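You operate a simulated robot arm through the tools that you are given. There is no shell and no other tool.

You run a simulated robot arm. Do the job below in one go: nothing can be reset, and whatever is moved stays where it is left.

JOB
Drop both flawed knobs in the reject box and tray the good one.
Fine: the green tray; shut the box.

The check looks at the end state, three seconds after you hand in, the way a careful person would. Anything else that was tipped, shoved, dropped, spilled or broken makes it a failure.

ROBOT AND FRAMES
A 6-joint arm with a two-finger gripper, fixed in place. Base frame: the origin is at the foot of the arm, x ahead of it, y to its left, z up. Lengths are in m, angles in degrees, forces in N, time in s.
With the tool pointing down near the work surface it reaches from about 0.32 to 0.66 m from the base axis. Its first joint turns from -166.0 to 166.0 degrees. Payload 3.18 kg.
Tool frame: the origin (TCP) lies between the finger pads and is the grasp point; the fingertips stand 0.03 m ahead of it; z points along the fingers, y is the line along which they close. Largest opening 0.144 m; the body of the gripper starts 0.103 m behind the TCP.
Orientation is that of the tool frame in the base frame, as a unit quaternion [x, y, z, w]. With the fingers straight down and closing along the base's y, the tool's x points along the base's -x, its y along +y and its z along -z.

CONTROLS
- The arm moves only by the tool apply_moves. Its arguments are lists of equal length, an entry for each row: "hand": the closure in counts, from 0 (fully open) to 255 (shut); "slide": the shift along the tool's x, y, z in units of 500 mm (1.0 is 500 mm), a list of three; "delta_rot": the turn, a rotation vector about the tool's x, y, z in units of 45 degrees (1.0 is 45 degrees), a list of three. In form: {"hand": [hand, ...], "slide": [[tx, ty, tz], ...], "delta_rot": [[ax, ay, az], ...]}. A call has 1 to 20 rows; each row is the pose to reach, as a shift and turn from the pose commanded when the call began, along the tool's axes at that moment. A call with a number of a shift or a turn outside -1 to 1 is refused whole. Each row takes 0.2 s and may step no farther than 0.05 m and 8.6 degrees from the row before; otherwise, or with a gripper value out of range, the whole call is refused. A pose out of reach is approached as far as the arm can. The call stops where the force on the tool passes 90 N (or 10 N more than at its start, if that is more) or the arm is blocked; 0.2 s more then pass. Each finger halts on what it meets, pressing with about 27 N; the grip force reading is that of the motor and also rises with nothing between the fingers. The clock runs only during rows and for 0.2 s after the last one: add rows that repeat a pose to give the fingers time. The reply holds the time, the measured pose of the TCP, the force on the tool along the base axes, the opening and the grip force, in the units named above and with some noise, with the torque about the TCP (base axes, N m) and any sound that the robot's microphone picked up.
- Cameras (640 x 400 px; columns grow to the right, rows downward): "scene" is fixed at [0.2211, 0.4996, 1.536]; the picture's right is [-0.71, -0.71, 0.00], its down [-0.61, 0.61, -0.51] and it looks along [0.36, -0.36, -0.86] (base axes); focal length 349 px, centre (320, 200). "wrist" rides on the gripper at [0.076, 0.016, -0.143] in the tool frame; the picture's right is [-0.21, 0.98, 0.00], its down [-0.84, -0.18, -0.51] and it looks along [-0.50, -0.11, 0.86] (tool axes); focal length 218 px, centre (320, 200). There is no depth. A picture from a camera that has moved, and an enlarged one, comes with that camera's place and axes in the base frame and with its lens.
- grab_frame(camera): a new picture of that camera. The clock stands still meanwhile.
- zoom(camera, box): a new picture of the part [left, top, right, bottom] of that camera's present view, enlarged. The clock stands still meanwhile.
- sign_off(): hands the job in; it is judged then, once.

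Places have to be worked out from the pictures, the camera data and where the tool is seen. Open the gripper and draw the arm clear of the work before you hand the job in, unless the task says otherwise.

The tools are called after "Call:" by a JSON object that holds its "method" and its "body". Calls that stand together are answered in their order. apply_moves: Moves the arm, as the interface text tells. Its arguments: {"type":"object","properties":{"hand":{"type":"array","items":{"type":"number"}},"slide":{"type":"array","items":{"type":"array","items":{"type":"number"}}},"delta_rot":{"type":"array","items":{"type":"array","items":{"type":"number"}}}},"required":["hand","slide","delta_rot"]} The other tools are called the same way: grab_frame (camera) takes a picture; zoom (camera, box) takes an enlarged picture of a part of a camera's view; sign_off () hands the job in.

At the start:

```text
time: 0.0
position: [0.354, 0.0589, 1.0191]
tool_rot: [-0.001, 1.0, 0.001, 0.0]
force: [-0.6, 0.6, 0.8]
moment: [0.0, -0.01, -0.02]
opening: 0.144
grasp_force: 0.1
```

scene: 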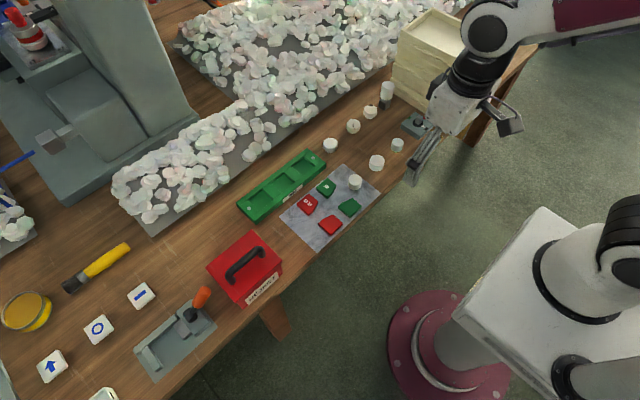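
wrist: 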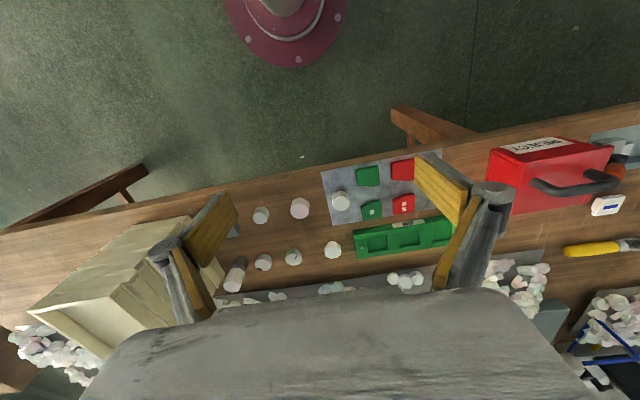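

I'll start by looking closely at the bench: the knobs, the patterned plate, the tray and the reject box.

Call:
{"method": "zoom", "body": {"camera": "scene", "box": [270, 70, 430, 170]}}

Call:
{"method": "zoom", "body": {"camera": "scene", "box": [230, 140, 390, 240]}}

Call:
{"method": "zoom", "body": {"camera": "scene", "box": [130, 210, 322, 330]}}

Call:
{"method": "zoom", "body": {"camera": "wrist", "box": [220, 140, 480, 302]}}

```text
4.00 times, centred on (350, 120) of scene
camera zoom: at [0.2211, 0.4996, 1.536], right [-0.71, -0.71, 0.0], down [-0.61, 0.61, -0.51], along [0.36, -0.36, -0.86], focal length 1396 px, centre (200, 520)
```

zoom: 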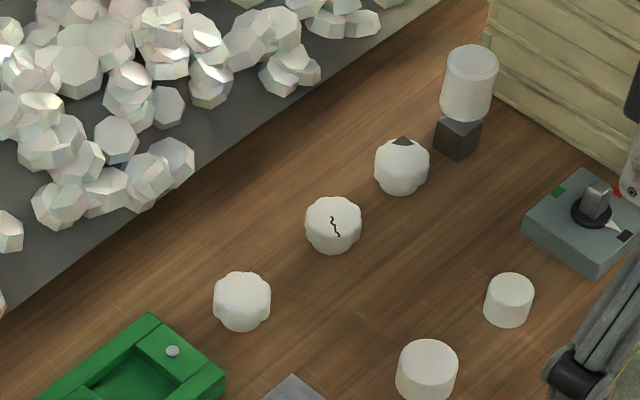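

```text
4.00 times, centred on (310, 190) of scene
camera zoom: at [0.2211, 0.4996, 1.536], right [-0.71, -0.71, 0.0], down [-0.61, 0.61, -0.51], along [0.36, -0.36, -0.86], focal length 1396 px, centre (360, 240)
```

zoom: 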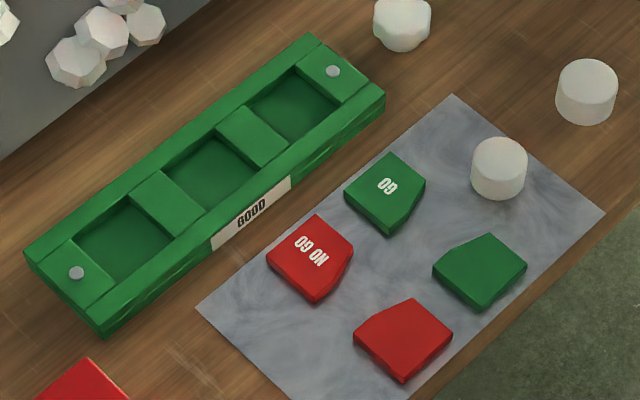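

```text
3.33 times, centred on (226, 270) of scene
camera zoom: at [0.2211, 0.4996, 1.536], right [-0.71, -0.71, 0.0], down [-0.61, 0.61, -0.51], along [0.36, -0.36, -0.86], focal length 1164 px, centre (633, -33)
```

zoom: 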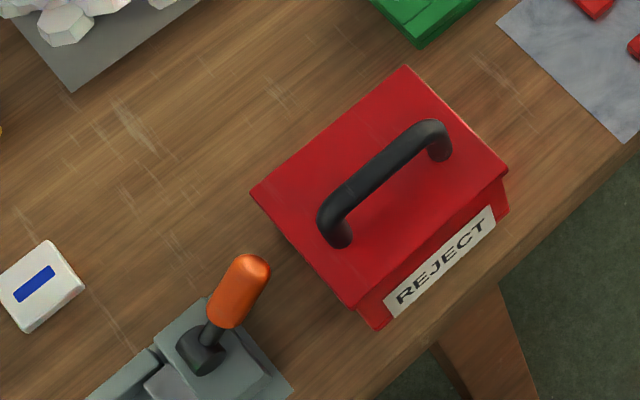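

```text
2.46 times, centred on (350, 221) of wrist
camera zoom: at [0.2786, 0.0761, 1.1622], right [0.21, 0.98, 0.0], down [0.84, -0.18, 0.51], along [0.5, -0.11, -0.86], focal length 537 px, centre (246, 148)
```

zoom: 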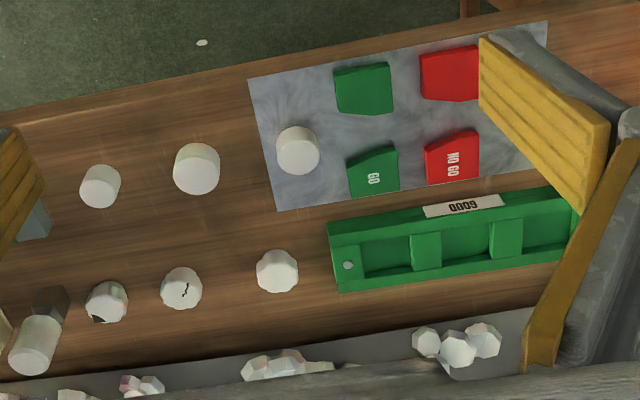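

The fluted knobs look like three: one clean, one with a crack, one with a dark chip. The plain cylinders look like different parts. I'll zoom the wrist view on the box and on each knob to confirm.

Call:
{"method": "zoom", "body": {"camera": "wrist", "box": [470, 110, 640, 216]}}

Call:
{"method": "zoom", "body": {"camera": "scene", "box": [314, 98, 394, 160]}}

Call:
{"method": "zoom", "body": {"camera": "wrist", "box": [240, 185, 360, 280]}}

Call:
{"method": "zoom", "body": {"camera": "scene", "box": [0, 230, 230, 400]}}

```text
3.76 times, centred on (555, 163) of wrist
camera zoom: at [0.2786, 0.0761, 1.1622], right [0.21, 0.98, 0.0], down [0.84, -0.18, 0.51], along [0.5, -0.11, -0.86], focal length 822 px, centre (-565, 339)
```

zoom: 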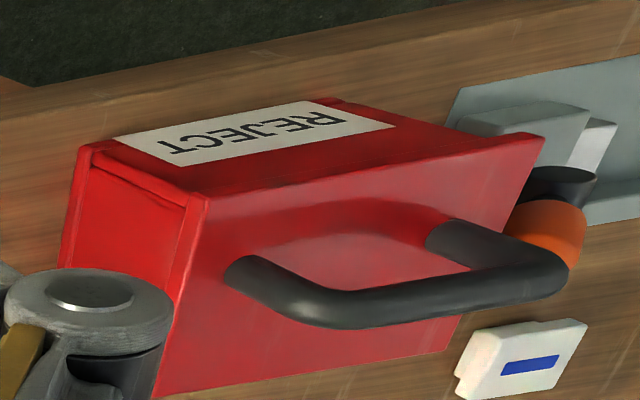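

```text
6.45 times, centred on (354, 129) of scene
camera zoom: at [0.2211, 0.4996, 1.536], right [-0.71, -0.71, 0.0], down [-0.61, 0.61, -0.51], along [0.36, -0.36, -0.86], focal length 2252 px, centre (101, 658)
```

zoom: 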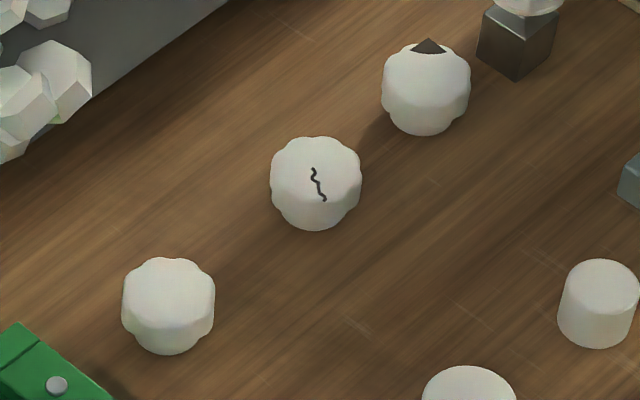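

```text
4.21 times, centred on (300, 232) of wrist
camera zoom: at [0.2786, 0.0761, 1.1622], right [0.21, 0.98, 0.0], down [0.84, -0.18, 0.51], along [0.5, -0.11, -0.86], focal length 919 px, centre (404, 63)
```

zoom: 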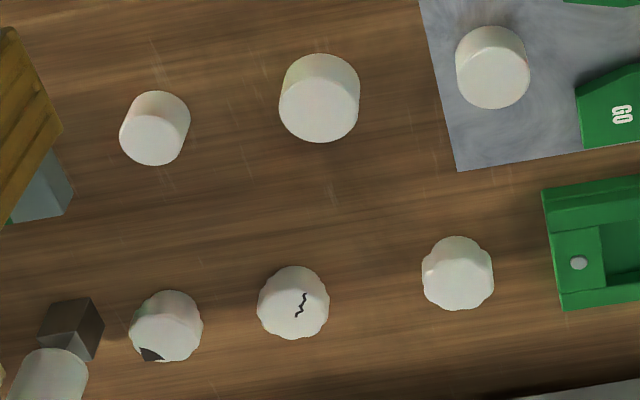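

```text
2.35 times, centred on (115, 315) of scene
camera zoom: at [0.2211, 0.4996, 1.536], right [-0.71, -0.71, 0.0], down [-0.61, 0.61, -0.51], along [0.36, -0.36, -0.86], focal length 822 px, centre (802, -71)
```

zoom: 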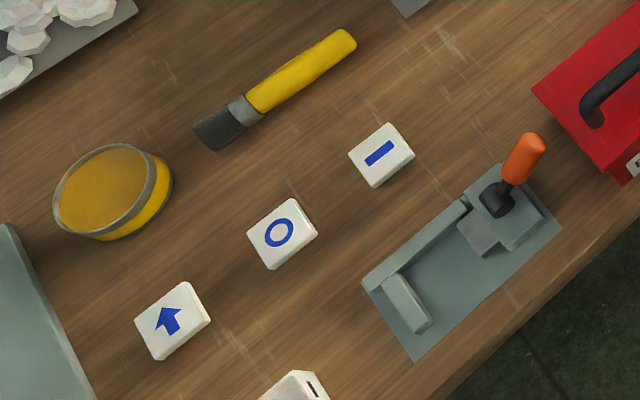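

The box lid is flat: about x 0.469–0.573, y 0.365–0.491, top near z 0.83, with the handle bar along y near z 0.88. The table is near z 0.747. I'll move the wrist camera above the box to see how the lid is fitted.

Call:
{"method": "apply_moves", "body": {"hand": [0, 0, 0, 0, 0, 0, 0, 0, 0, 0], "slide": [[-0.013, 0.079, 0.006], [-0.027, 0.158, 0.013], [-0.04, 0.237, 0.019], [-0.054, 0.316, 0.026], [-0.067, 0.395, 0.032], [-0.08, 0.474, 0.038], [-0.094, 0.553, 0.045], [-0.107, 0.632, 0.051], [-0.12, 0.711, 0.058], [-0.134, 0.79, 0.064]], "delta_rot": [[0, 0, 0], [0, 0, 0], [0, 0, 0], [0, 0, 0], [0, 0, 0], [0, 0, 0], [0, 0, 0], [0, 0, 0], [0, 0, 0], [0, 0, 0]]}}

Call:
{"method": "grab_frame", "body": {"camera": "wrist"}}

Call:
{"method": "grab_frame", "body": {"camera": "scene"}}

```text
time: 2.2
position: [0.3956, 0.4197, 0.9424]
tool_rot: [0.0, 1.0, 0.011, 0.011]
force: [0.1, 0.0, 0.6]
moment: [0.0, -0.03, 0.03]
opening: 0.1441
grasp_force: 0.0
out of reach, approached as far as the arm can: row 5, 6, 7, 8, 9, 10
```

```text
taken
camera wrist: at [0.3172, 0.4325, 1.0836], right [0.21, 0.98, 0.03], down [0.83, -0.19, 0.52], along [0.51, -0.09, -0.85], focal length 218 px, centre (320, 200)
```

wrist: 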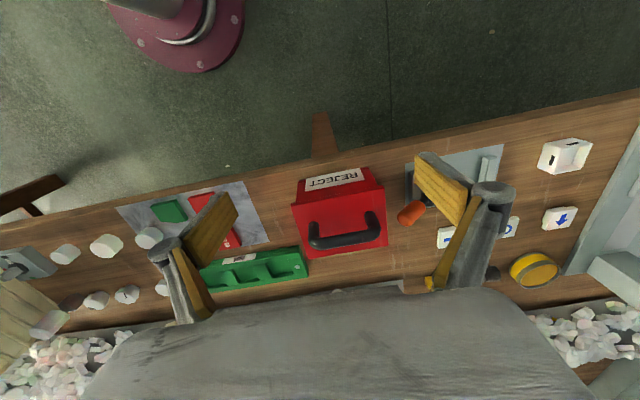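

```text
taken
```

scene: 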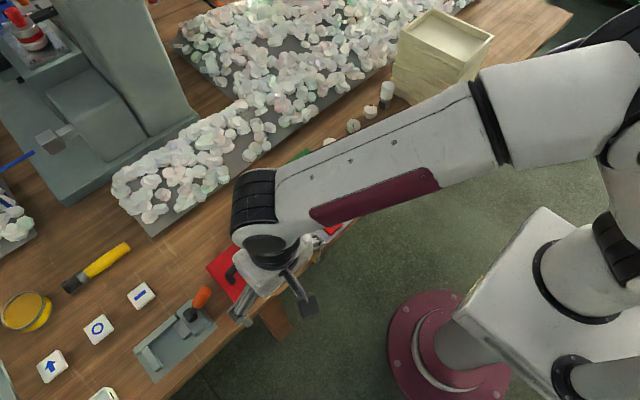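

The pose was at the edge of reach and stopped short, at (0.396, 0.420, 0.942). I'll zoom in on the box from here.

Call:
{"method": "zoom", "body": {"camera": "wrist", "box": [270, 150, 430, 270]}}

Call:
{"method": "zoom", "body": {"camera": "wrist", "box": [190, 190, 310, 300]}}

```text
3.33 times, centred on (350, 210) of wrist
camera zoom: at [0.3172, 0.4325, 1.0836], right [0.21, 0.98, 0.03], down [0.83, -0.19, 0.52], along [0.51, -0.09, -0.85], focal length 728 px, centre (220, 167)
```

zoom: 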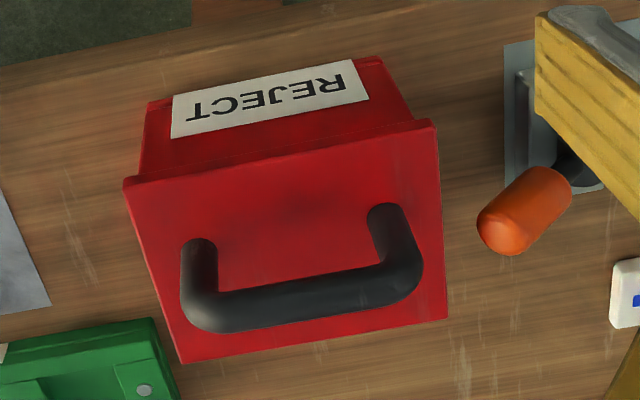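

```text
3.64 times, centred on (250, 245) of wrist
camera zoom: at [0.3172, 0.4325, 1.0836], right [0.21, 0.98, 0.03], down [0.83, -0.19, 0.52], along [0.51, -0.09, -0.85], focal length 794 px, centre (574, 36)
```

zoom: 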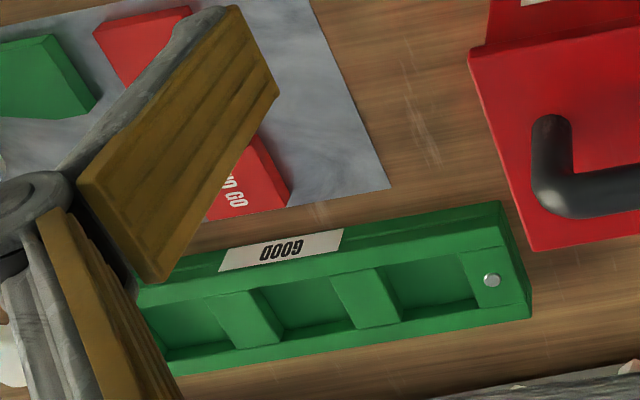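

The lid is a plain overhanging plate with a centred handle, so it looks like a lift-off lid, with the bar along y at about (0.51, 0.43, 0.867). Now I'll move the wrist camera back over the knobs and tray for a closer look before handling the good knob.

Call:
{"method": "apply_moves", "body": {"hand": [0, 0, 0, 0, 0, 0, 0, 0, 0, 0], "slide": [[0, -0.072, 0], [0, -0.144, 0], [0, -0.216, 0.02], [-0.03, -0.288, 0.04], [-0.06, -0.36, 0.06], [-0.11, -0.432, 0.09], [-0.16, -0.504, 0.12], [-0.21, -0.576, 0.15], [-0.26, -0.648, 0.18], [-0.31, -0.72, 0.214]], "delta_rot": [[0, 0, 0], [0, 0, 0], [0, 0, 0], [0, 0, 0], [0, 0, 0], [0, 0, 0], [0, 0, 0], [0, 0, 0], [0, 0, 0], [0, 0, 0]]}}

Call:
{"method": "grab_frame", "body": {"camera": "wrist"}}

```text
time: 4.4
position: [0.5486, 0.0598, 0.8355]
tool_rot: [0.001, 1.0, 0.0, 0.0]
force: [-0.4, -0.4, 0.3]
moment: [0.0, 0.03, -0.04]
opening: 0.144
grasp_force: 0.0
```

```text
taken
camera wrist: at [0.4737, 0.0763, 0.9775], right [0.21, 0.98, 0.0], down [0.84, -0.18, 0.51], along [0.5, -0.11, -0.86], focal length 218 px, centre (320, 200)
```

wrist: 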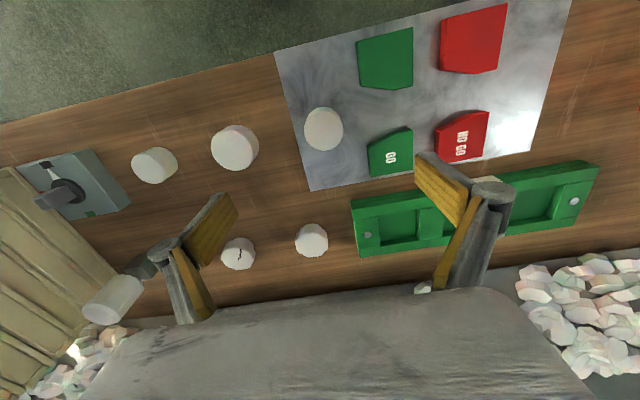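

The commanded pose follows what was actually reached; the TCP is now at (0.549, 0.060, 0.836). I'll zoom in on the knobs and tray to refine their positions and heights.

Call:
{"method": "zoom", "body": {"camera": "wrist", "box": [210, 200, 340, 281]}}

Call:
{"method": "zoom", "body": {"camera": "wrist", "box": [340, 150, 468, 270]}}

Call:
{"method": "zoom", "body": {"camera": "wrist", "box": [270, 0, 590, 200]}}

```text
4.92 times, centred on (275, 240) of wrist
camera zoom: at [0.4737, 0.0763, 0.9775], right [0.21, 0.98, 0.0], down [0.84, -0.18, 0.51], along [0.5, -0.11, -0.86], focal length 1074 px, centre (542, 1)
```

zoom: 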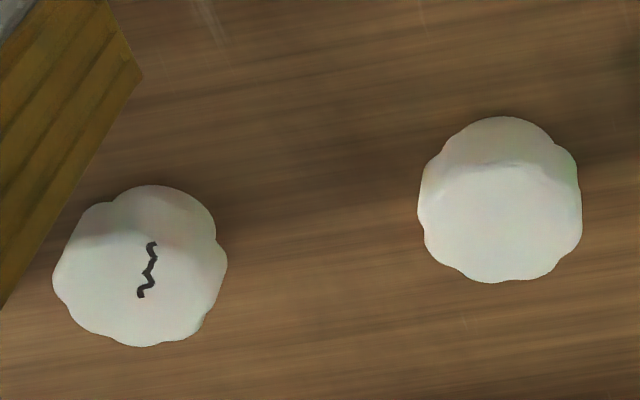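

```text
3.33 times, centred on (404, 210) of wrist
camera zoom: at [0.4737, 0.0763, 0.9775], right [0.21, 0.98, 0.0], down [0.84, -0.18, 0.51], along [0.5, -0.11, -0.86], focal length 728 px, centre (40, 167)
```

zoom: 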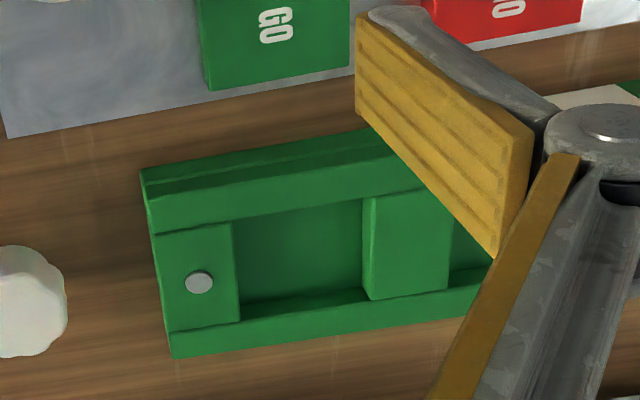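

```text
2.00 times, centred on (430, 100) of wrist
camera zoom: at [0.4737, 0.0763, 0.9775], right [0.21, 0.98, 0.0], down [0.84, -0.18, 0.51], along [0.5, -0.11, -0.86], focal length 436 px, centre (100, 400)
```

zoom: 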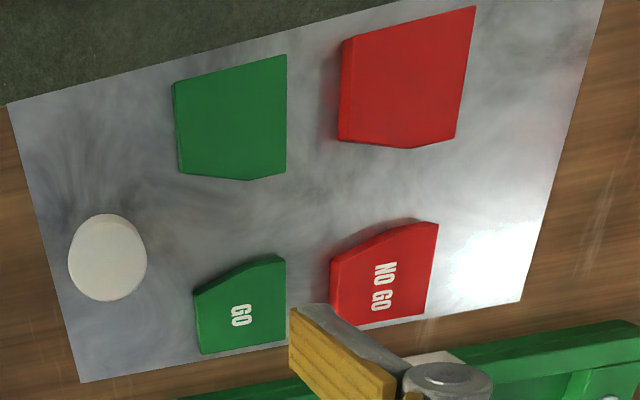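

The good knob is at about (0.652, 0.026), about 41 mm across and only about 20 mm tall. The tray top is near z 0.771, and the first pocket is at about (0.65, 0.133). I'll zoom the fixed camera to refine the pocket and box measurements.

Call:
{"method": "zoom", "body": {"camera": "scene", "box": [232, 144, 332, 224]}}

Call:
{"method": "zoom", "body": {"camera": "scene", "box": [200, 225, 290, 315]}}

Call:
{"method": "zoom", "body": {"camera": "scene", "box": [290, 60, 450, 200]}}

```text
5.00 times, centred on (282, 184) of scene
camera zoom: at [0.2211, 0.4996, 1.536], right [-0.71, -0.71, 0.0], down [-0.61, 0.61, -0.51], along [0.36, -0.36, -0.86], focal length 1746 px, centre (510, 280)
```

zoom: 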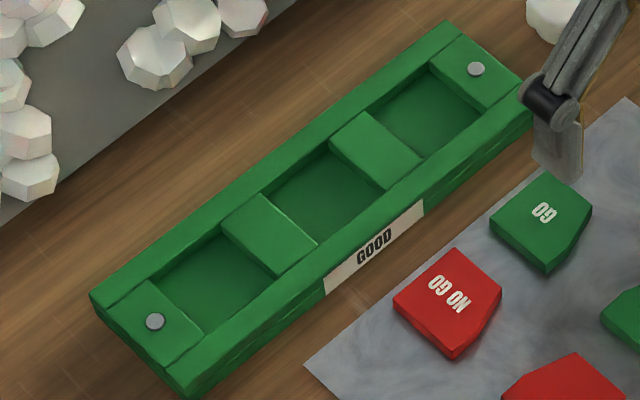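

```text
4.44 times, centred on (245, 270) of scene
camera zoom: at [0.2211, 0.4996, 1.536], right [-0.71, -0.71, 0.0], down [-0.61, 0.61, -0.51], along [0.36, -0.36, -0.86], focal length 1552 px, centre (653, -111)
```

zoom: 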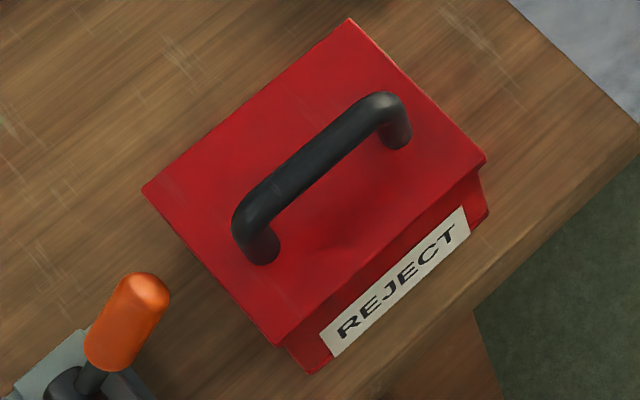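

```text
2.86 times, centred on (370, 130) of scene
camera zoom: at [0.2211, 0.4996, 1.536], right [-0.71, -0.71, 0.0], down [-0.61, 0.61, -0.51], along [0.36, -0.36, -0.86], focal length 998 px, centre (177, 400)
```

zoom: 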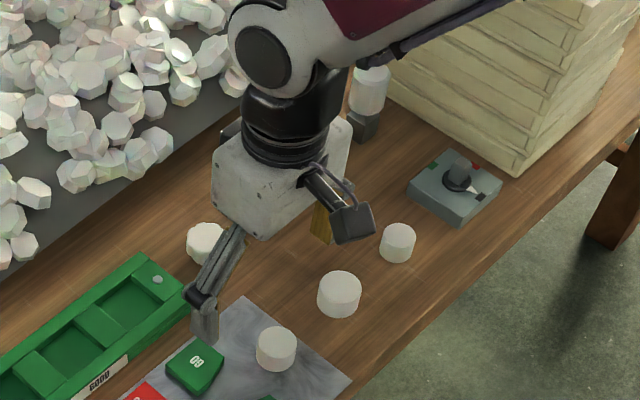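

I'll zoom further on pocket 1 and the knobs to get pocket depth and knob shape.

Call:
{"method": "zoom", "body": {"camera": "scene", "box": [295, 146, 335, 176]}}

Call:
{"method": "zoom", "body": {"camera": "scene", "box": [268, 160, 308, 190]}}

Call:
{"method": "zoom", "body": {"camera": "wrist", "box": [370, 190, 450, 250]}}

Call:
{"method": "zoom", "body": {"camera": "wrist", "box": [286, 215, 336, 265]}}

```text
13.33 times, centred on (315, 161) of scene
camera zoom: at [0.2211, 0.4996, 1.536], right [-0.71, -0.71, 0.0], down [-0.61, 0.61, -0.51], along [0.36, -0.36, -0.86], focal length 4655 px, centre (387, 720)
```

zoom: 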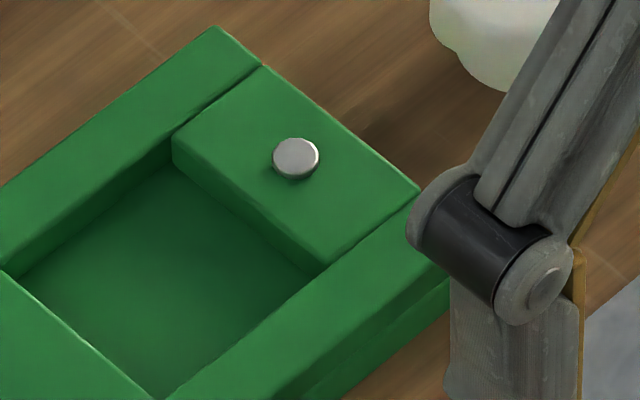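

```text
13.33 times, centred on (288, 175) of scene
camera zoom: at [0.2211, 0.4996, 1.536], right [-0.71, -0.71, 0.0], down [-0.61, 0.61, -0.51], along [0.36, -0.36, -0.86], focal length 4655 px, centre (747, 533)
```

zoom: 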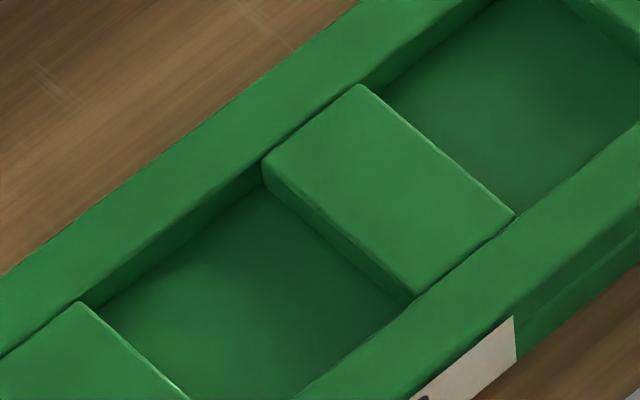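

```text
6.67 times, centred on (410, 220) of wrist
camera zoom: at [0.4737, 0.0763, 0.9775], right [0.21, 0.98, 0.0], down [0.84, -0.18, 0.51], along [0.5, -0.11, -0.86], focal length 1455 px, centre (-280, 67)
```

zoom: 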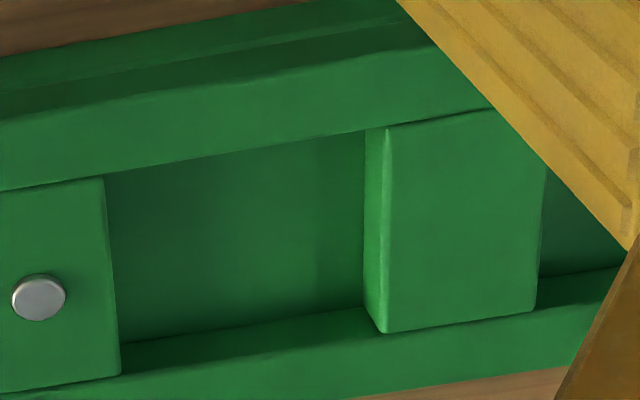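

```text
8.00 times, centred on (311, 240) of wrist
camera zoom: at [0.4737, 0.0763, 0.9775], right [0.21, 0.98, 0.0], down [0.84, -0.18, 0.51], along [0.5, -0.11, -0.86], focal length 1746 px, centre (392, -120)
```

zoom: 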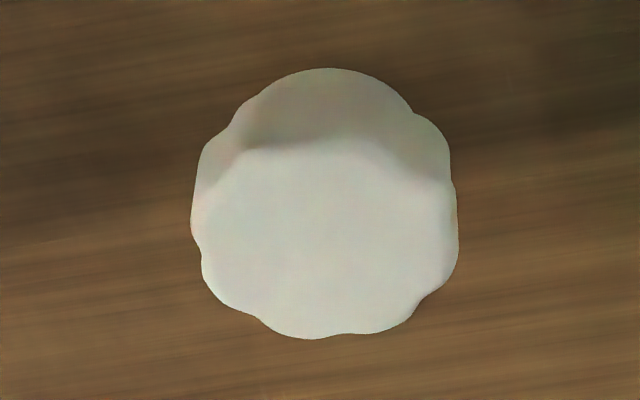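

Measured: pocket depth is about 12 mm (rim near z 0.772), the knob is about 18 mm tall and 41.5 mm wide, and pocket 1 is about 45 mm square. I'll position above the good knob at (0.656, 0.025) with fingers partly closed, then check.

Call:
{"method": "apply_moves", "body": {"hand": [40, 80, 122, 122, 122], "slide": [[-0.055, -0.018, 0.0], [-0.11, -0.035, 0.01], [-0.165, -0.053, 0.02], [-0.215, -0.07, 0.031], [-0.215, -0.07, 0.031]], "delta_rot": [[0, 0, 0], [0, 0, 0], [0, 0, 0], [0, 0, 0], [0, 0, 0]]}}

Call:
{"method": "grab_frame", "body": {"camera": "wrist"}}

Call:
{"method": "zoom", "body": {"camera": "scene", "box": [270, 100, 430, 200]}}

```text
time: 5.6
position: [0.6571, 0.0267, 0.8196]
tool_rot: [0.001, 1.0, 0.0, 0.0]
force: [0.0, 0.0, -0.8]
moment: [-0.04, 0.0, 0.01]
opening: 0.0751
grasp_force: 0.0
```

```text
taken
camera wrist: at [0.5805, 0.0422, 0.9614], right [0.21, 0.98, 0.0], down [0.84, -0.18, 0.51], along [0.5, -0.11, -0.86], focal length 218 px, centre (320, 200)
```

wrist: 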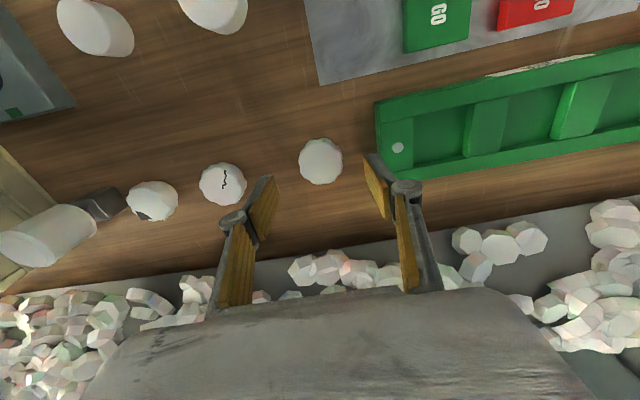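

```text
4.00 times, centred on (350, 150) of scene
camera zoom: at [0.2211, 0.4996, 1.536], right [-0.71, -0.71, 0.0], down [-0.61, 0.61, -0.51], along [0.36, -0.36, -0.86], focal length 1396 px, centre (200, 400)
```

zoom: 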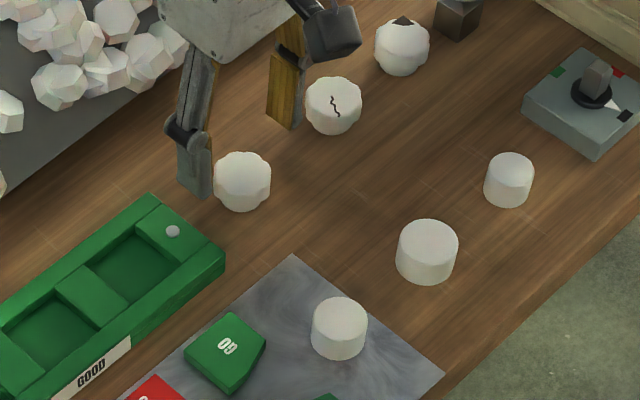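

Reach is fine here with the tool vertical. I'll zoom to check the centring between the fingers before descending.

Call:
{"method": "zoom", "body": {"camera": "wrist", "box": [240, 110, 400, 230]}}

```text
3.33 times, centred on (320, 170) of wrist
camera zoom: at [0.5805, 0.0422, 0.9614], right [0.21, 0.98, 0.0], down [0.84, -0.18, 0.51], along [0.5, -0.11, -0.86], focal length 728 px, centre (320, 300)
```

zoom: 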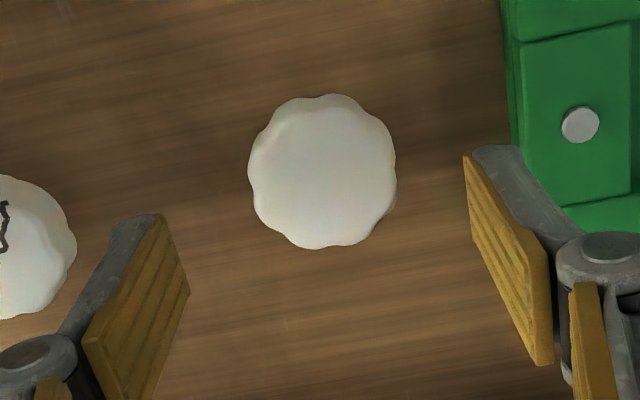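

The knob's top centre is at about (0.6525, 0.027), so I need a small 4 mm correction in x. I'll descend to TCP z ≈ 0.786 with the fingers straddling the knob, above the table.

Call:
{"method": "apply_moves", "body": {"hand": [122, 122, 122, 122], "slide": [[0.009, 0, 0.02], [0.009, 0, 0.04], [0.009, 0, 0.06], [0.009, 0, 0.067]], "delta_rot": [[0, 0, 0], [0, 0, 0], [0, 0, 0], [0, 0, 0]]}}

Call:
{"method": "zoom", "body": {"camera": "wrist", "box": [240, 110, 400, 230]}}

Call:
{"method": "zoom", "body": {"camera": "scene", "box": [300, 120, 360, 160]}}

```text
time: 6.6
position: [0.6514, 0.0244, 0.7837]
tool_rot: [0.0, 1.0, 0.0, 0.0]
force: [-0.6, 0.1, -0.6]
moment: [0.0, 0.02, 0.03]
opening: 0.0752
grasp_force: 0.1
```

```text
3.33 times, centred on (320, 170) of wrist
camera zoom: at [0.5761, 0.0415, 0.9265], right [0.21, 0.98, 0.0], down [0.84, -0.18, 0.51], along [0.5, -0.11, -0.86], focal length 728 px, centre (320, 300)
```

zoom: 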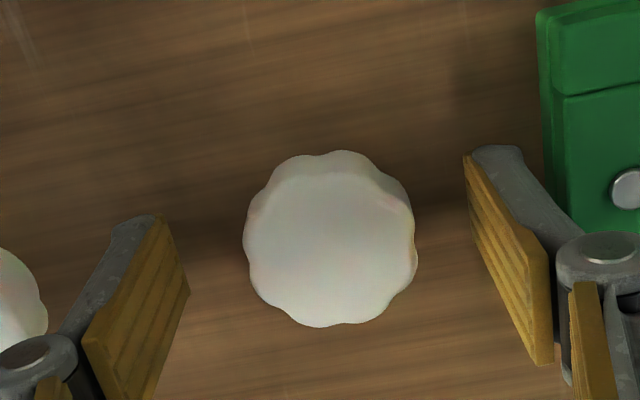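

```text
10.00 times, centred on (330, 140) of scene
camera zoom: at [0.2211, 0.4996, 1.536], right [-0.71, -0.71, 0.0], down [-0.61, 0.61, -0.51], along [0.36, -0.36, -0.86], focal length 3491 px, centre (220, 800)
```

zoom: 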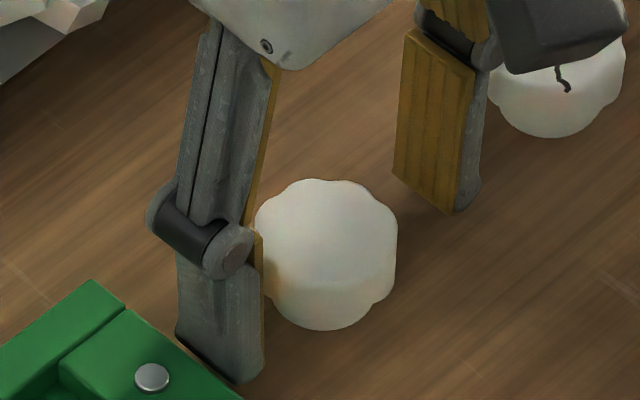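

The knob sits centred between the fingers. Fingertips are near z 0.754, so I'll creep down in 1 mm steps to feel for the table height.

Call:
{"method": "apply_moves", "body": {"hand": [122, 122, 122], "slide": [[0, 0, 0.002], [0, 0, 0.004], [0, 0, 0.004]], "delta_rot": [[0, 0, 0], [0, 0, 0], [0, 0, 0]]}}

```text
time: 7.4
position: [0.6509, 0.0248, 0.7818]
tool_rot: [0.0, 1.0, 0.0, 0.0]
force: [-0.8, -0.1, -0.9]
moment: [-0.03, 0.02, 0.01]
opening: 0.0749
grasp_force: 0.1
```

No contact yet; I'll keep creeping down.

Call:
{"method": "apply_moves", "body": {"hand": [122, 122, 122], "slide": [[0, 0, 0.002], [0, 0, 0.004], [0, 0, 0.004]], "delta_rot": [[0, 0, 0], [0, 0, 0], [0, 0, 0]]}}

```text
time: 8.2
position: [0.6529, 0.0256, 0.7802]
tool_rot: [0.0, 1.0, -0.001, 0.0]
force: [-0.3, 0.0, 0.5]
moment: [-0.01, 0.0, 0.01]
opening: 0.0754
grasp_force: 0.1
```

Still no contact. I'll continue down with small steps.

Call:
{"method": "apply_moves", "body": {"hand": [122, 122, 122, 122], "slide": [[0, 0, 0.002], [0, 0, 0.004], [0, 0, 0.006], [0, 0, 0.006]], "delta_rot": [[0, 0, 0], [0, 0, 0], [0, 0, 0], [0, 0, 0]]}}

Call:
{"method": "zoom", "body": {"camera": "scene", "box": [300, 120, 360, 160]}}

```text
time: 9.2
position: [0.652, 0.0255, 0.7773]
tool_rot: [-0.001, 1.0, -0.001, 0.002]
force: [-0.9, -0.3, 14.1]
moment: [0.09, 0.06, -0.04]
opening: 0.0741
grasp_force: 0.0
```

```text
10.00 times, centred on (330, 140) of scene
camera zoom: at [0.2211, 0.4996, 1.536], right [-0.71, -0.71, 0.0], down [-0.61, 0.61, -0.51], along [0.36, -0.36, -0.86], focal length 3491 px, centre (220, 800)
```

zoom: 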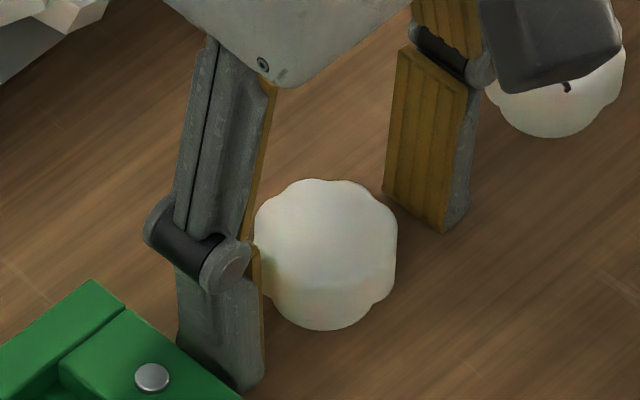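

Contact at 14 N: the table is at tip level, about z 0.748. I'll raise 9.5 mm so the fingertips overlap only the top half of the knob, then close gently.

Call:
{"method": "apply_moves", "body": {"hand": [122, 122, 122, 140, 155, 168, 178, 190, 230, 230, 230], "slide": [[0, 0, -0.008], [0, 0, -0.019], [0, 0, -0.019], [0, 0, -0.019], [0, 0, -0.019], [0, 0, -0.019], [0, 0, -0.019], [0, 0, -0.019], [0, 0, -0.019], [0, 0, -0.019], [0, 0, -0.019]], "delta_rot": [[0, 0, 0], [0, 0, 0], [0, 0, 0], [0, 0, 0], [0, 0, 0], [0, 0, 0], [0, 0, 0], [0, 0, 0], [0, 0, 0], [0, 0, 0], [0, 0, 0]]}}

Call:
{"method": "zoom", "body": {"camera": "scene", "box": [300, 120, 360, 160]}}

Call:
{"method": "zoom", "body": {"camera": "wrist", "box": [240, 110, 400, 230]}}

```text
time: 11.6
position: [0.6523, 0.025, 0.7862]
tool_rot: [0.0, 1.0, 0.0, 0.0]
force: [0.0, -0.3, 2.1]
moment: [0.01, -0.03, 0.02]
opening: 0.0389
grasp_force: 27.2
```

```text
10.00 times, centred on (330, 140) of scene
camera zoom: at [0.2211, 0.4996, 1.536], right [-0.71, -0.71, 0.0], down [-0.61, 0.61, -0.51], along [0.36, -0.36, -0.86], focal length 3491 px, centre (220, 800)
```

zoom: 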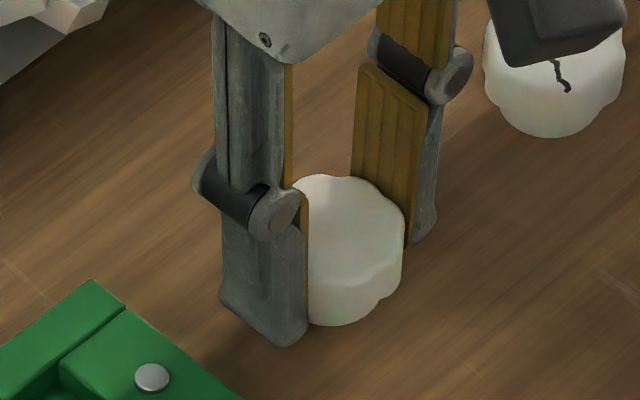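

```text
3.33 times, centred on (320, 170) of wrist
camera zoom: at [0.5766, 0.0416, 0.9285], right [0.21, 0.98, 0.0], down [0.84, -0.18, 0.51], along [0.5, -0.11, -0.86], focal length 728 px, centre (320, 300)
```

zoom: 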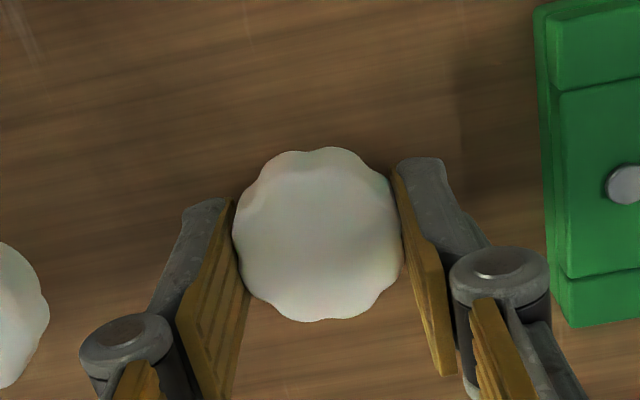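

Gripped: opening 38.9 mm at 27 N, with the knob centred on the TCP. I'll lift 32 mm and carry it over to pocket 1 at about (0.648, 0.134).

Call:
{"method": "apply_moves", "body": {"hand": [230, 230, 230, 230, 230, 230, 230, 230, 230], "slide": [[0, 0, -0.02], [0, 0, -0.045], [0, 0, -0.064], [0.002, 0.05, -0.064], [0.004, 0.1, -0.064], [0.006, 0.15, -0.064], [0.008, 0.19, -0.064], [0.009, 0.217, -0.064], [0.009, 0.217, -0.064]], "delta_rot": [[0, 0, 0], [0, 0, 0], [0, 0, 0], [0, 0, 0], [0, 0, 0], [0, 0, 0], [0, 0, 0], [0, 0, 0], [0, 0, 0]]}}

Call:
{"method": "zoom", "body": {"camera": "scene", "box": [280, 135, 340, 175]}}

Call:
{"method": "zoom", "body": {"camera": "wrist", "box": [240, 110, 400, 230]}}

```text
time: 13.6
position: [0.6482, 0.1339, 0.8191]
tool_rot: [0.0, 1.0, 0.0, 0.0]
force: [0.1, 0.0, 0.1]
moment: [0.0, 0.02, 0.02]
opening: 0.0392
grasp_force: 27.1
```

```text
10.00 times, centred on (310, 155) of scene
camera zoom: at [0.2211, 0.4996, 1.536], right [-0.71, -0.71, 0.0], down [-0.61, 0.61, -0.51], along [0.36, -0.36, -0.86], focal length 3491 px, centre (420, 650)
```

zoom: 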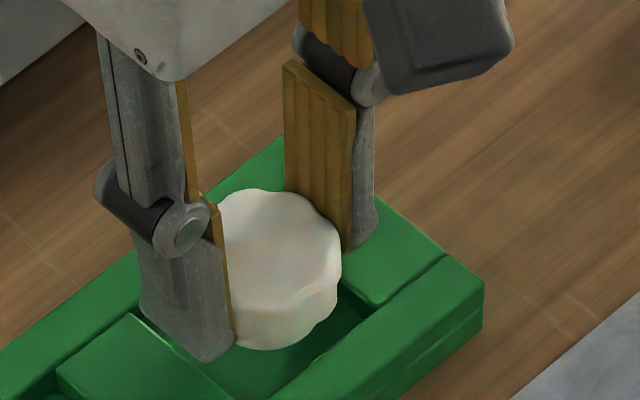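

```text
3.33 times, centred on (320, 170) of wrist
camera zoom: at [0.5721, 0.1497, 0.9604], right [0.21, 0.98, 0.0], down [0.84, -0.18, 0.51], along [0.5, -0.11, -0.86], focal length 728 px, centre (320, 300)
```

zoom: 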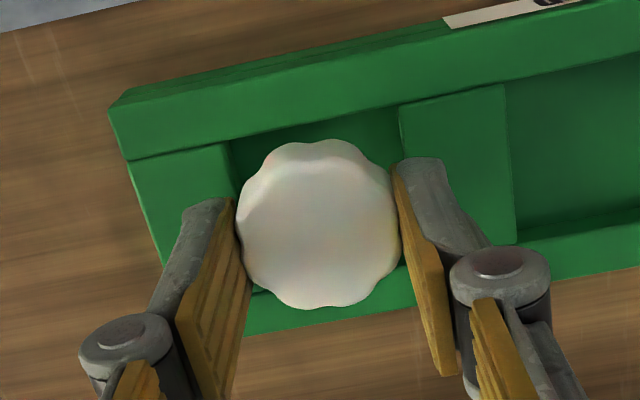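

In the wrist view the pocket centre is about (0.650, 0.136), so I'll shift about 2 mm in x and y and lower 9 mm, to just above the rim, then check the alignment.

Call:
{"method": "apply_moves", "body": {"hand": [230, 230, 230, 230], "slide": [[-0.0036, 0.0042, 0.0], [-0.0036, 0.0042, 0.01], [-0.0036, 0.0042, 0.017], [-0.0036, 0.0042, 0.017]], "delta_rot": [[0, 0, 0], [0, 0, 0], [0, 0, 0], [0, 0, 0]]}}

Call:
{"method": "zoom", "body": {"camera": "scene", "box": [280, 140, 340, 180]}}

Call:
{"method": "zoom", "body": {"camera": "wrist", "box": [240, 110, 400, 230]}}

```text
time: 14.6
position: [0.6493, 0.1351, 0.8099]
tool_rot: [0.0, 1.0, 0.0, 0.0]
force: [-0.9, -0.2, 0.1]
moment: [-0.03, 0.0, 0.0]
opening: 0.0393
grasp_force: 27.1
```

```text
10.00 times, centred on (310, 160) of scene
camera zoom: at [0.2211, 0.4996, 1.536], right [-0.71, -0.71, 0.0], down [-0.61, 0.61, -0.51], along [0.36, -0.36, -0.86], focal length 3491 px, centre (420, 600)
```

zoom: 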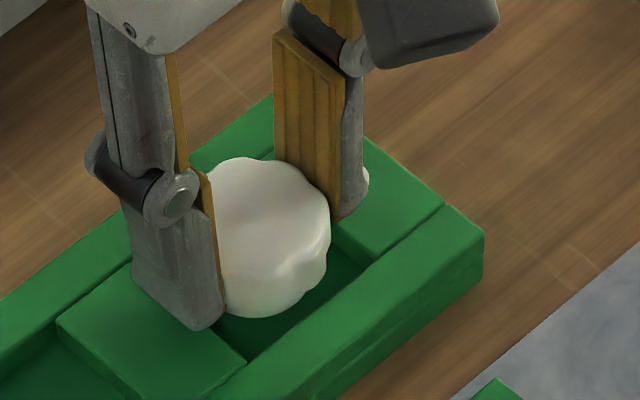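

```text
3.33 times, centred on (320, 170) of wrist
camera zoom: at [0.5743, 0.1517, 0.9522], right [0.21, 0.98, 0.0], down [0.84, -0.18, 0.51], along [0.5, -0.11, -0.86], focal length 728 px, centre (320, 300)
```

zoom: 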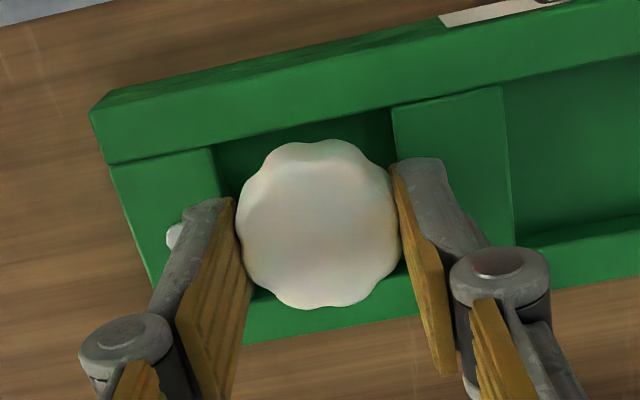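

Both views agree the knob is within about 1 mm of the pocket centre. I'll lower it 8 mm into the pocket in small steps, keeping the fingertips just above the rim.

Call:
{"method": "apply_moves", "body": {"hand": [230, 230, 230, 230, 230], "slide": [[-0.0014, 0, 0.004], [-0.0014, 0, 0.008], [-0.0014, 0, 0.012], [-0.0014, 0, 0.015], [-0.0014, 0, 0.015]], "delta_rot": [[0, 0, 0], [0, 0, 0], [0, 0, 0], [0, 0, 0], [0, 0, 0]]}}

Call:
{"method": "zoom", "body": {"camera": "scene", "box": [280, 140, 340, 180]}}

Call:
{"method": "zoom", "body": {"camera": "wrist", "box": [240, 110, 400, 230]}}

```text
time: 15.8
position: [0.6509, 0.1344, 0.8043]
tool_rot: [0.001, 1.0, 0.0, 0.002]
force: [-4.4, -2.2, 20.3]
moment: [-0.11, 0.15, 0.05]
opening: 0.0392
grasp_force: 26.5
```

```text
10.00 times, centred on (310, 160) of scene
camera zoom: at [0.2211, 0.4996, 1.536], right [-0.71, -0.71, 0.0], down [-0.61, 0.61, -0.51], along [0.36, -0.36, -0.86], focal length 3491 px, centre (420, 600)
```

zoom: 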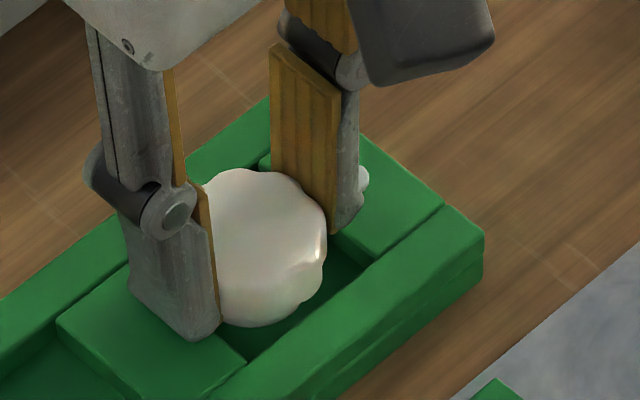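

```text
3.33 times, centred on (320, 170) of wrist
camera zoom: at [0.5753, 0.1519, 0.9456], right [0.21, 0.98, 0.0], down [0.84, -0.18, 0.51], along [0.5, -0.11, -0.86], focal length 728 px, centre (320, 300)
```

zoom: 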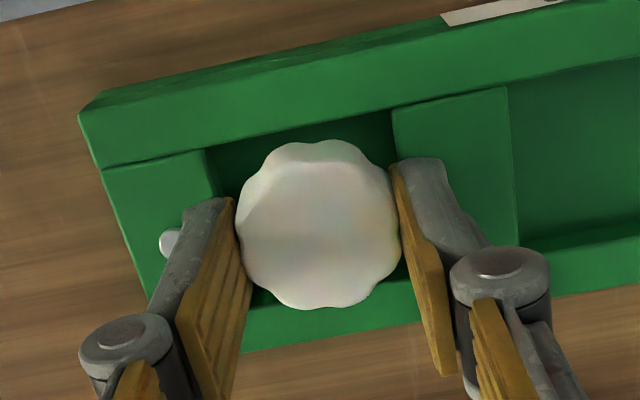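

A 20 N contact centred under the tool after about 6.5 mm: the fingertips have reached the tray's top surfaces, with the knob mostly inside the pocket. I'll back off 1.5 mm and open slightly so the knob settles in.

Call:
{"method": "apply_moves", "body": {"hand": [230, 230, 195, 185, 180, 176, 174, 174, 174], "slide": [[0, 0, -0.003], [0, 0, -0.003], [0, 0, -0.003], [0, 0, -0.003], [0, 0, -0.003], [0, 0, -0.003], [0, 0, -0.003], [0, 0, -0.003], [0, 0, -0.003]], "delta_rot": [[0, 0, 0], [0, 0, 0], [0, 0, 0], [0, 0, 0], [0, 0, 0], [0, 0, 0], [0, 0, 0], [0, 0, 0], [0, 0, 0]]}}

Call:
{"method": "zoom", "body": {"camera": "scene", "box": [280, 140, 340, 180]}}

Call:
{"method": "zoom", "body": {"camera": "wrist", "box": [240, 110, 400, 230]}}

```text
time: 17.8
position: [0.6505, 0.1365, 0.804]
tool_rot: [0.0, 1.0, 0.0, 0.0]
force: [-0.6, 0.3, 0.5]
moment: [0.05, 0.01, -0.05]
opening: 0.046
grasp_force: 0.1
```

```text
10.00 times, centred on (310, 160) of scene
camera zoom: at [0.2211, 0.4996, 1.536], right [-0.71, -0.71, 0.0], down [-0.61, 0.61, -0.51], along [0.36, -0.36, -0.86], focal length 3491 px, centre (420, 600)
```

zoom: 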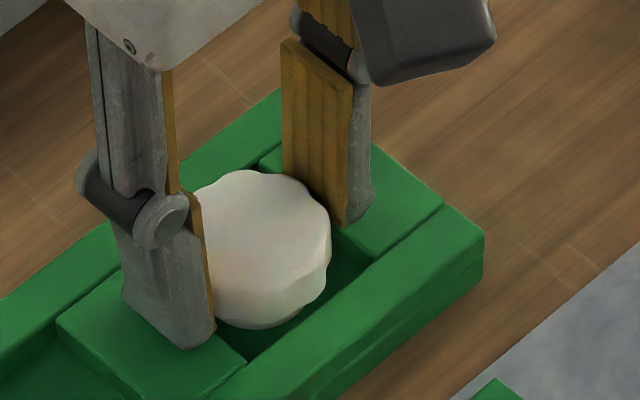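

```text
3.33 times, centred on (320, 170) of wrist
camera zoom: at [0.5749, 0.1518, 0.946], right [0.21, 0.98, 0.0], down [0.84, -0.18, 0.51], along [0.5, -0.11, -0.86], focal length 728 px, centre (320, 300)
```

zoom: 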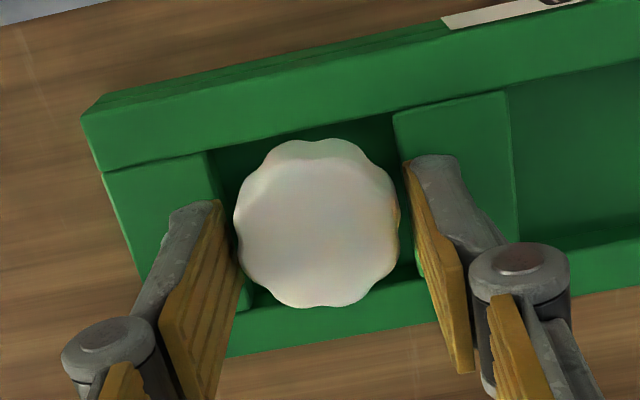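

The fingers are free of the knob (grip 0.1 N). I'll lift away and pull back to check how the knob is sitting.

Call:
{"method": "apply_moves", "body": {"hand": [172, 168, 160, 150, 122, 122, 122], "slide": [[0, 0, -0.006], [0, 0, -0.02], [0, 0, -0.04], [0, 0, -0.06], [0.05, 0, -0.08], [0.12, 0, -0.09], [0.19, 0, -0.1]], "delta_rot": [[0, 0, 0], [0, 0, 0], [0, 0, 0], [0, 0, 0], [0, 0, 0], [0, 0, 0], [0, 0, 0]]}}

Call:
{"method": "zoom", "body": {"camera": "scene", "box": [280, 140, 340, 180]}}

Call:
{"method": "grab_frame", "body": {"camera": "wrist"}}

```text
time: 19.4
position: [0.5555, 0.1346, 0.8538]
tool_rot: [0.0, 1.0, 0.0, 0.0]
force: [-0.3, 0.6, 0.1]
moment: [-0.03, -0.04, -0.02]
opening: 0.075
grasp_force: 0.0
out of reach, approached as far as the arm can: row 4
```

```text
10.00 times, centred on (310, 160) of scene
camera zoom: at [0.2211, 0.4996, 1.536], right [-0.71, -0.71, 0.0], down [-0.61, 0.61, -0.51], along [0.36, -0.36, -0.86], focal length 3491 px, centre (420, 600)
```

zoom: 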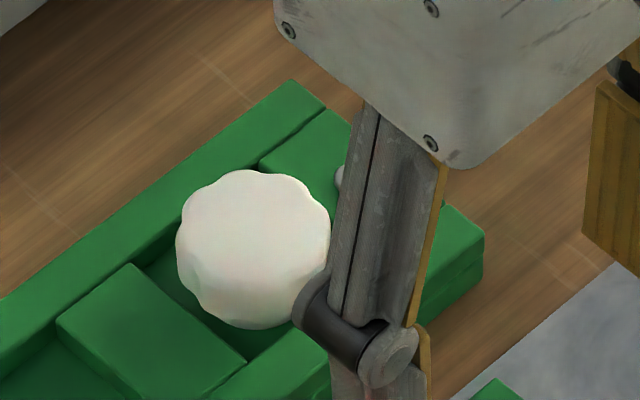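

```text
taken
camera wrist: at [0.4795, 0.1509, 0.9959], right [0.21, 0.98, 0.0], down [0.84, -0.18, 0.51], along [0.5, -0.11, -0.86], focal length 218 px, centre (320, 200)
```

wrist: 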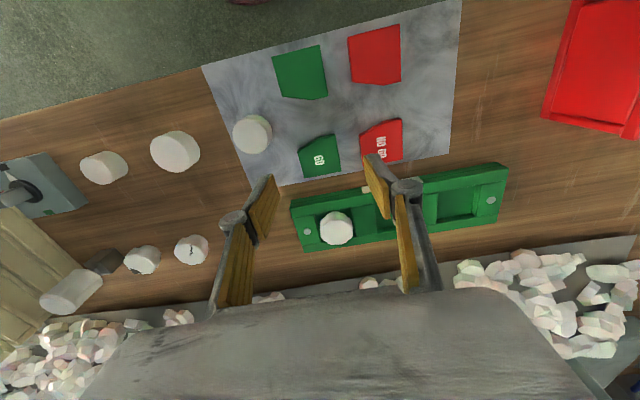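

The knob appears flat in pocket 1. I'll zoom from both cameras to confirm it's down in the pocket rather than perched on the rim.

Call:
{"method": "zoom", "body": {"camera": "wrist", "box": [290, 190, 390, 265]}}

Call:
{"method": "zoom", "body": {"camera": "scene", "box": [290, 150, 320, 175]}}

```text
5.33 times, centred on (340, 228) of wrist
camera zoom: at [0.4795, 0.1509, 0.9959], right [0.21, 0.98, 0.0], down [0.84, -0.18, 0.51], along [0.5, -0.11, -0.86], focal length 1164 px, centre (213, 53)
```

zoom: 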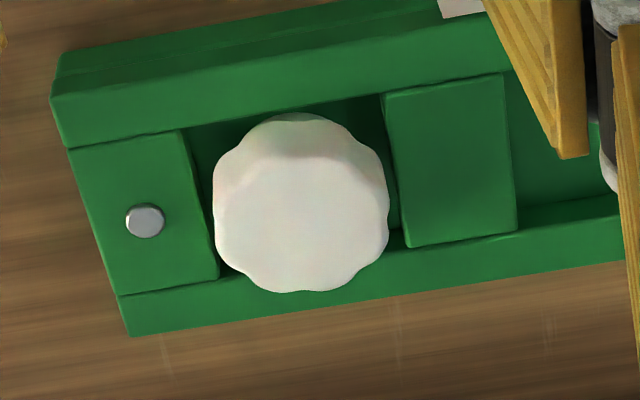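

```text
16.00 times, centred on (305, 162) of scene
camera zoom: at [0.2211, 0.4996, 1.536], right [-0.71, -0.71, 0.0], down [-0.61, 0.61, -0.51], along [0.36, -0.36, -0.86], focal length 5586 px, centre (560, 800)
```

zoom: 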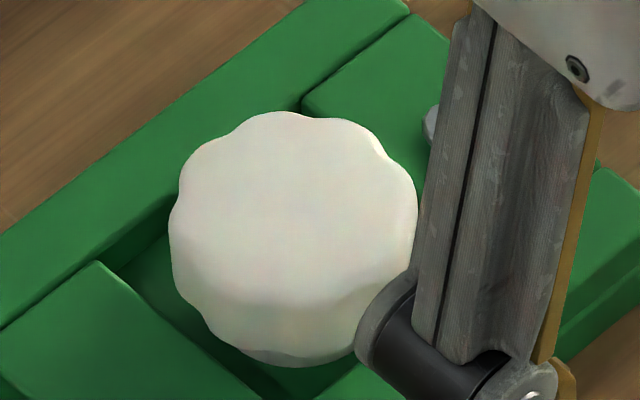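

Both views are consistent with the knob resting on the floor of pocket 1, at about (0.651, 0.134). Next is the lid; I'll look at the box side from here to see how the lid is seated.

Call:
{"method": "zoom", "body": {"camera": "wrist", "box": [500, 0, 640, 150]}}

Call:
{"method": "zoom", "body": {"camera": "scene", "box": [200, 225, 290, 310]}}

```text
2.67 times, centred on (570, 75) of wrist
camera zoom: at [0.4795, 0.1509, 0.9959], right [0.21, 0.98, 0.0], down [0.84, -0.18, 0.51], along [0.5, -0.11, -0.86], focal length 582 px, centre (-347, 533)
```

zoom: 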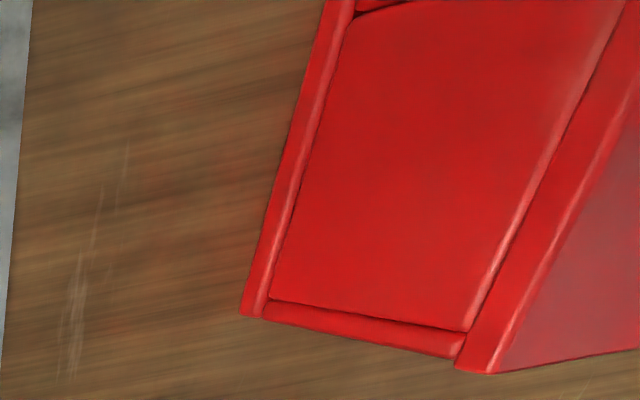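

```text
4.71 times, centred on (245, 268) of scene
camera zoom: at [0.2211, 0.4996, 1.536], right [-0.71, -0.71, 0.0], down [-0.61, 0.61, -0.51], along [0.36, -0.36, -0.86], focal length 1643 px, centre (673, -118)
```

zoom: 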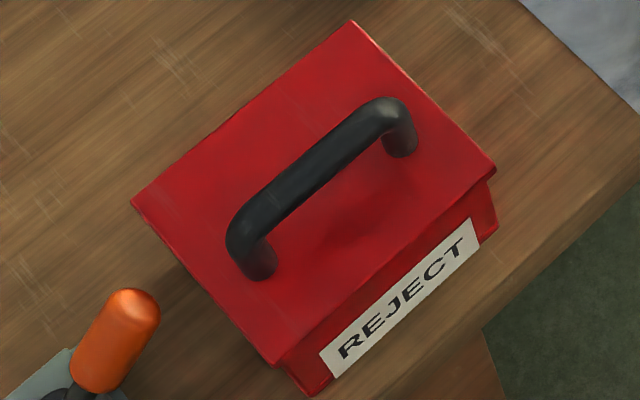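

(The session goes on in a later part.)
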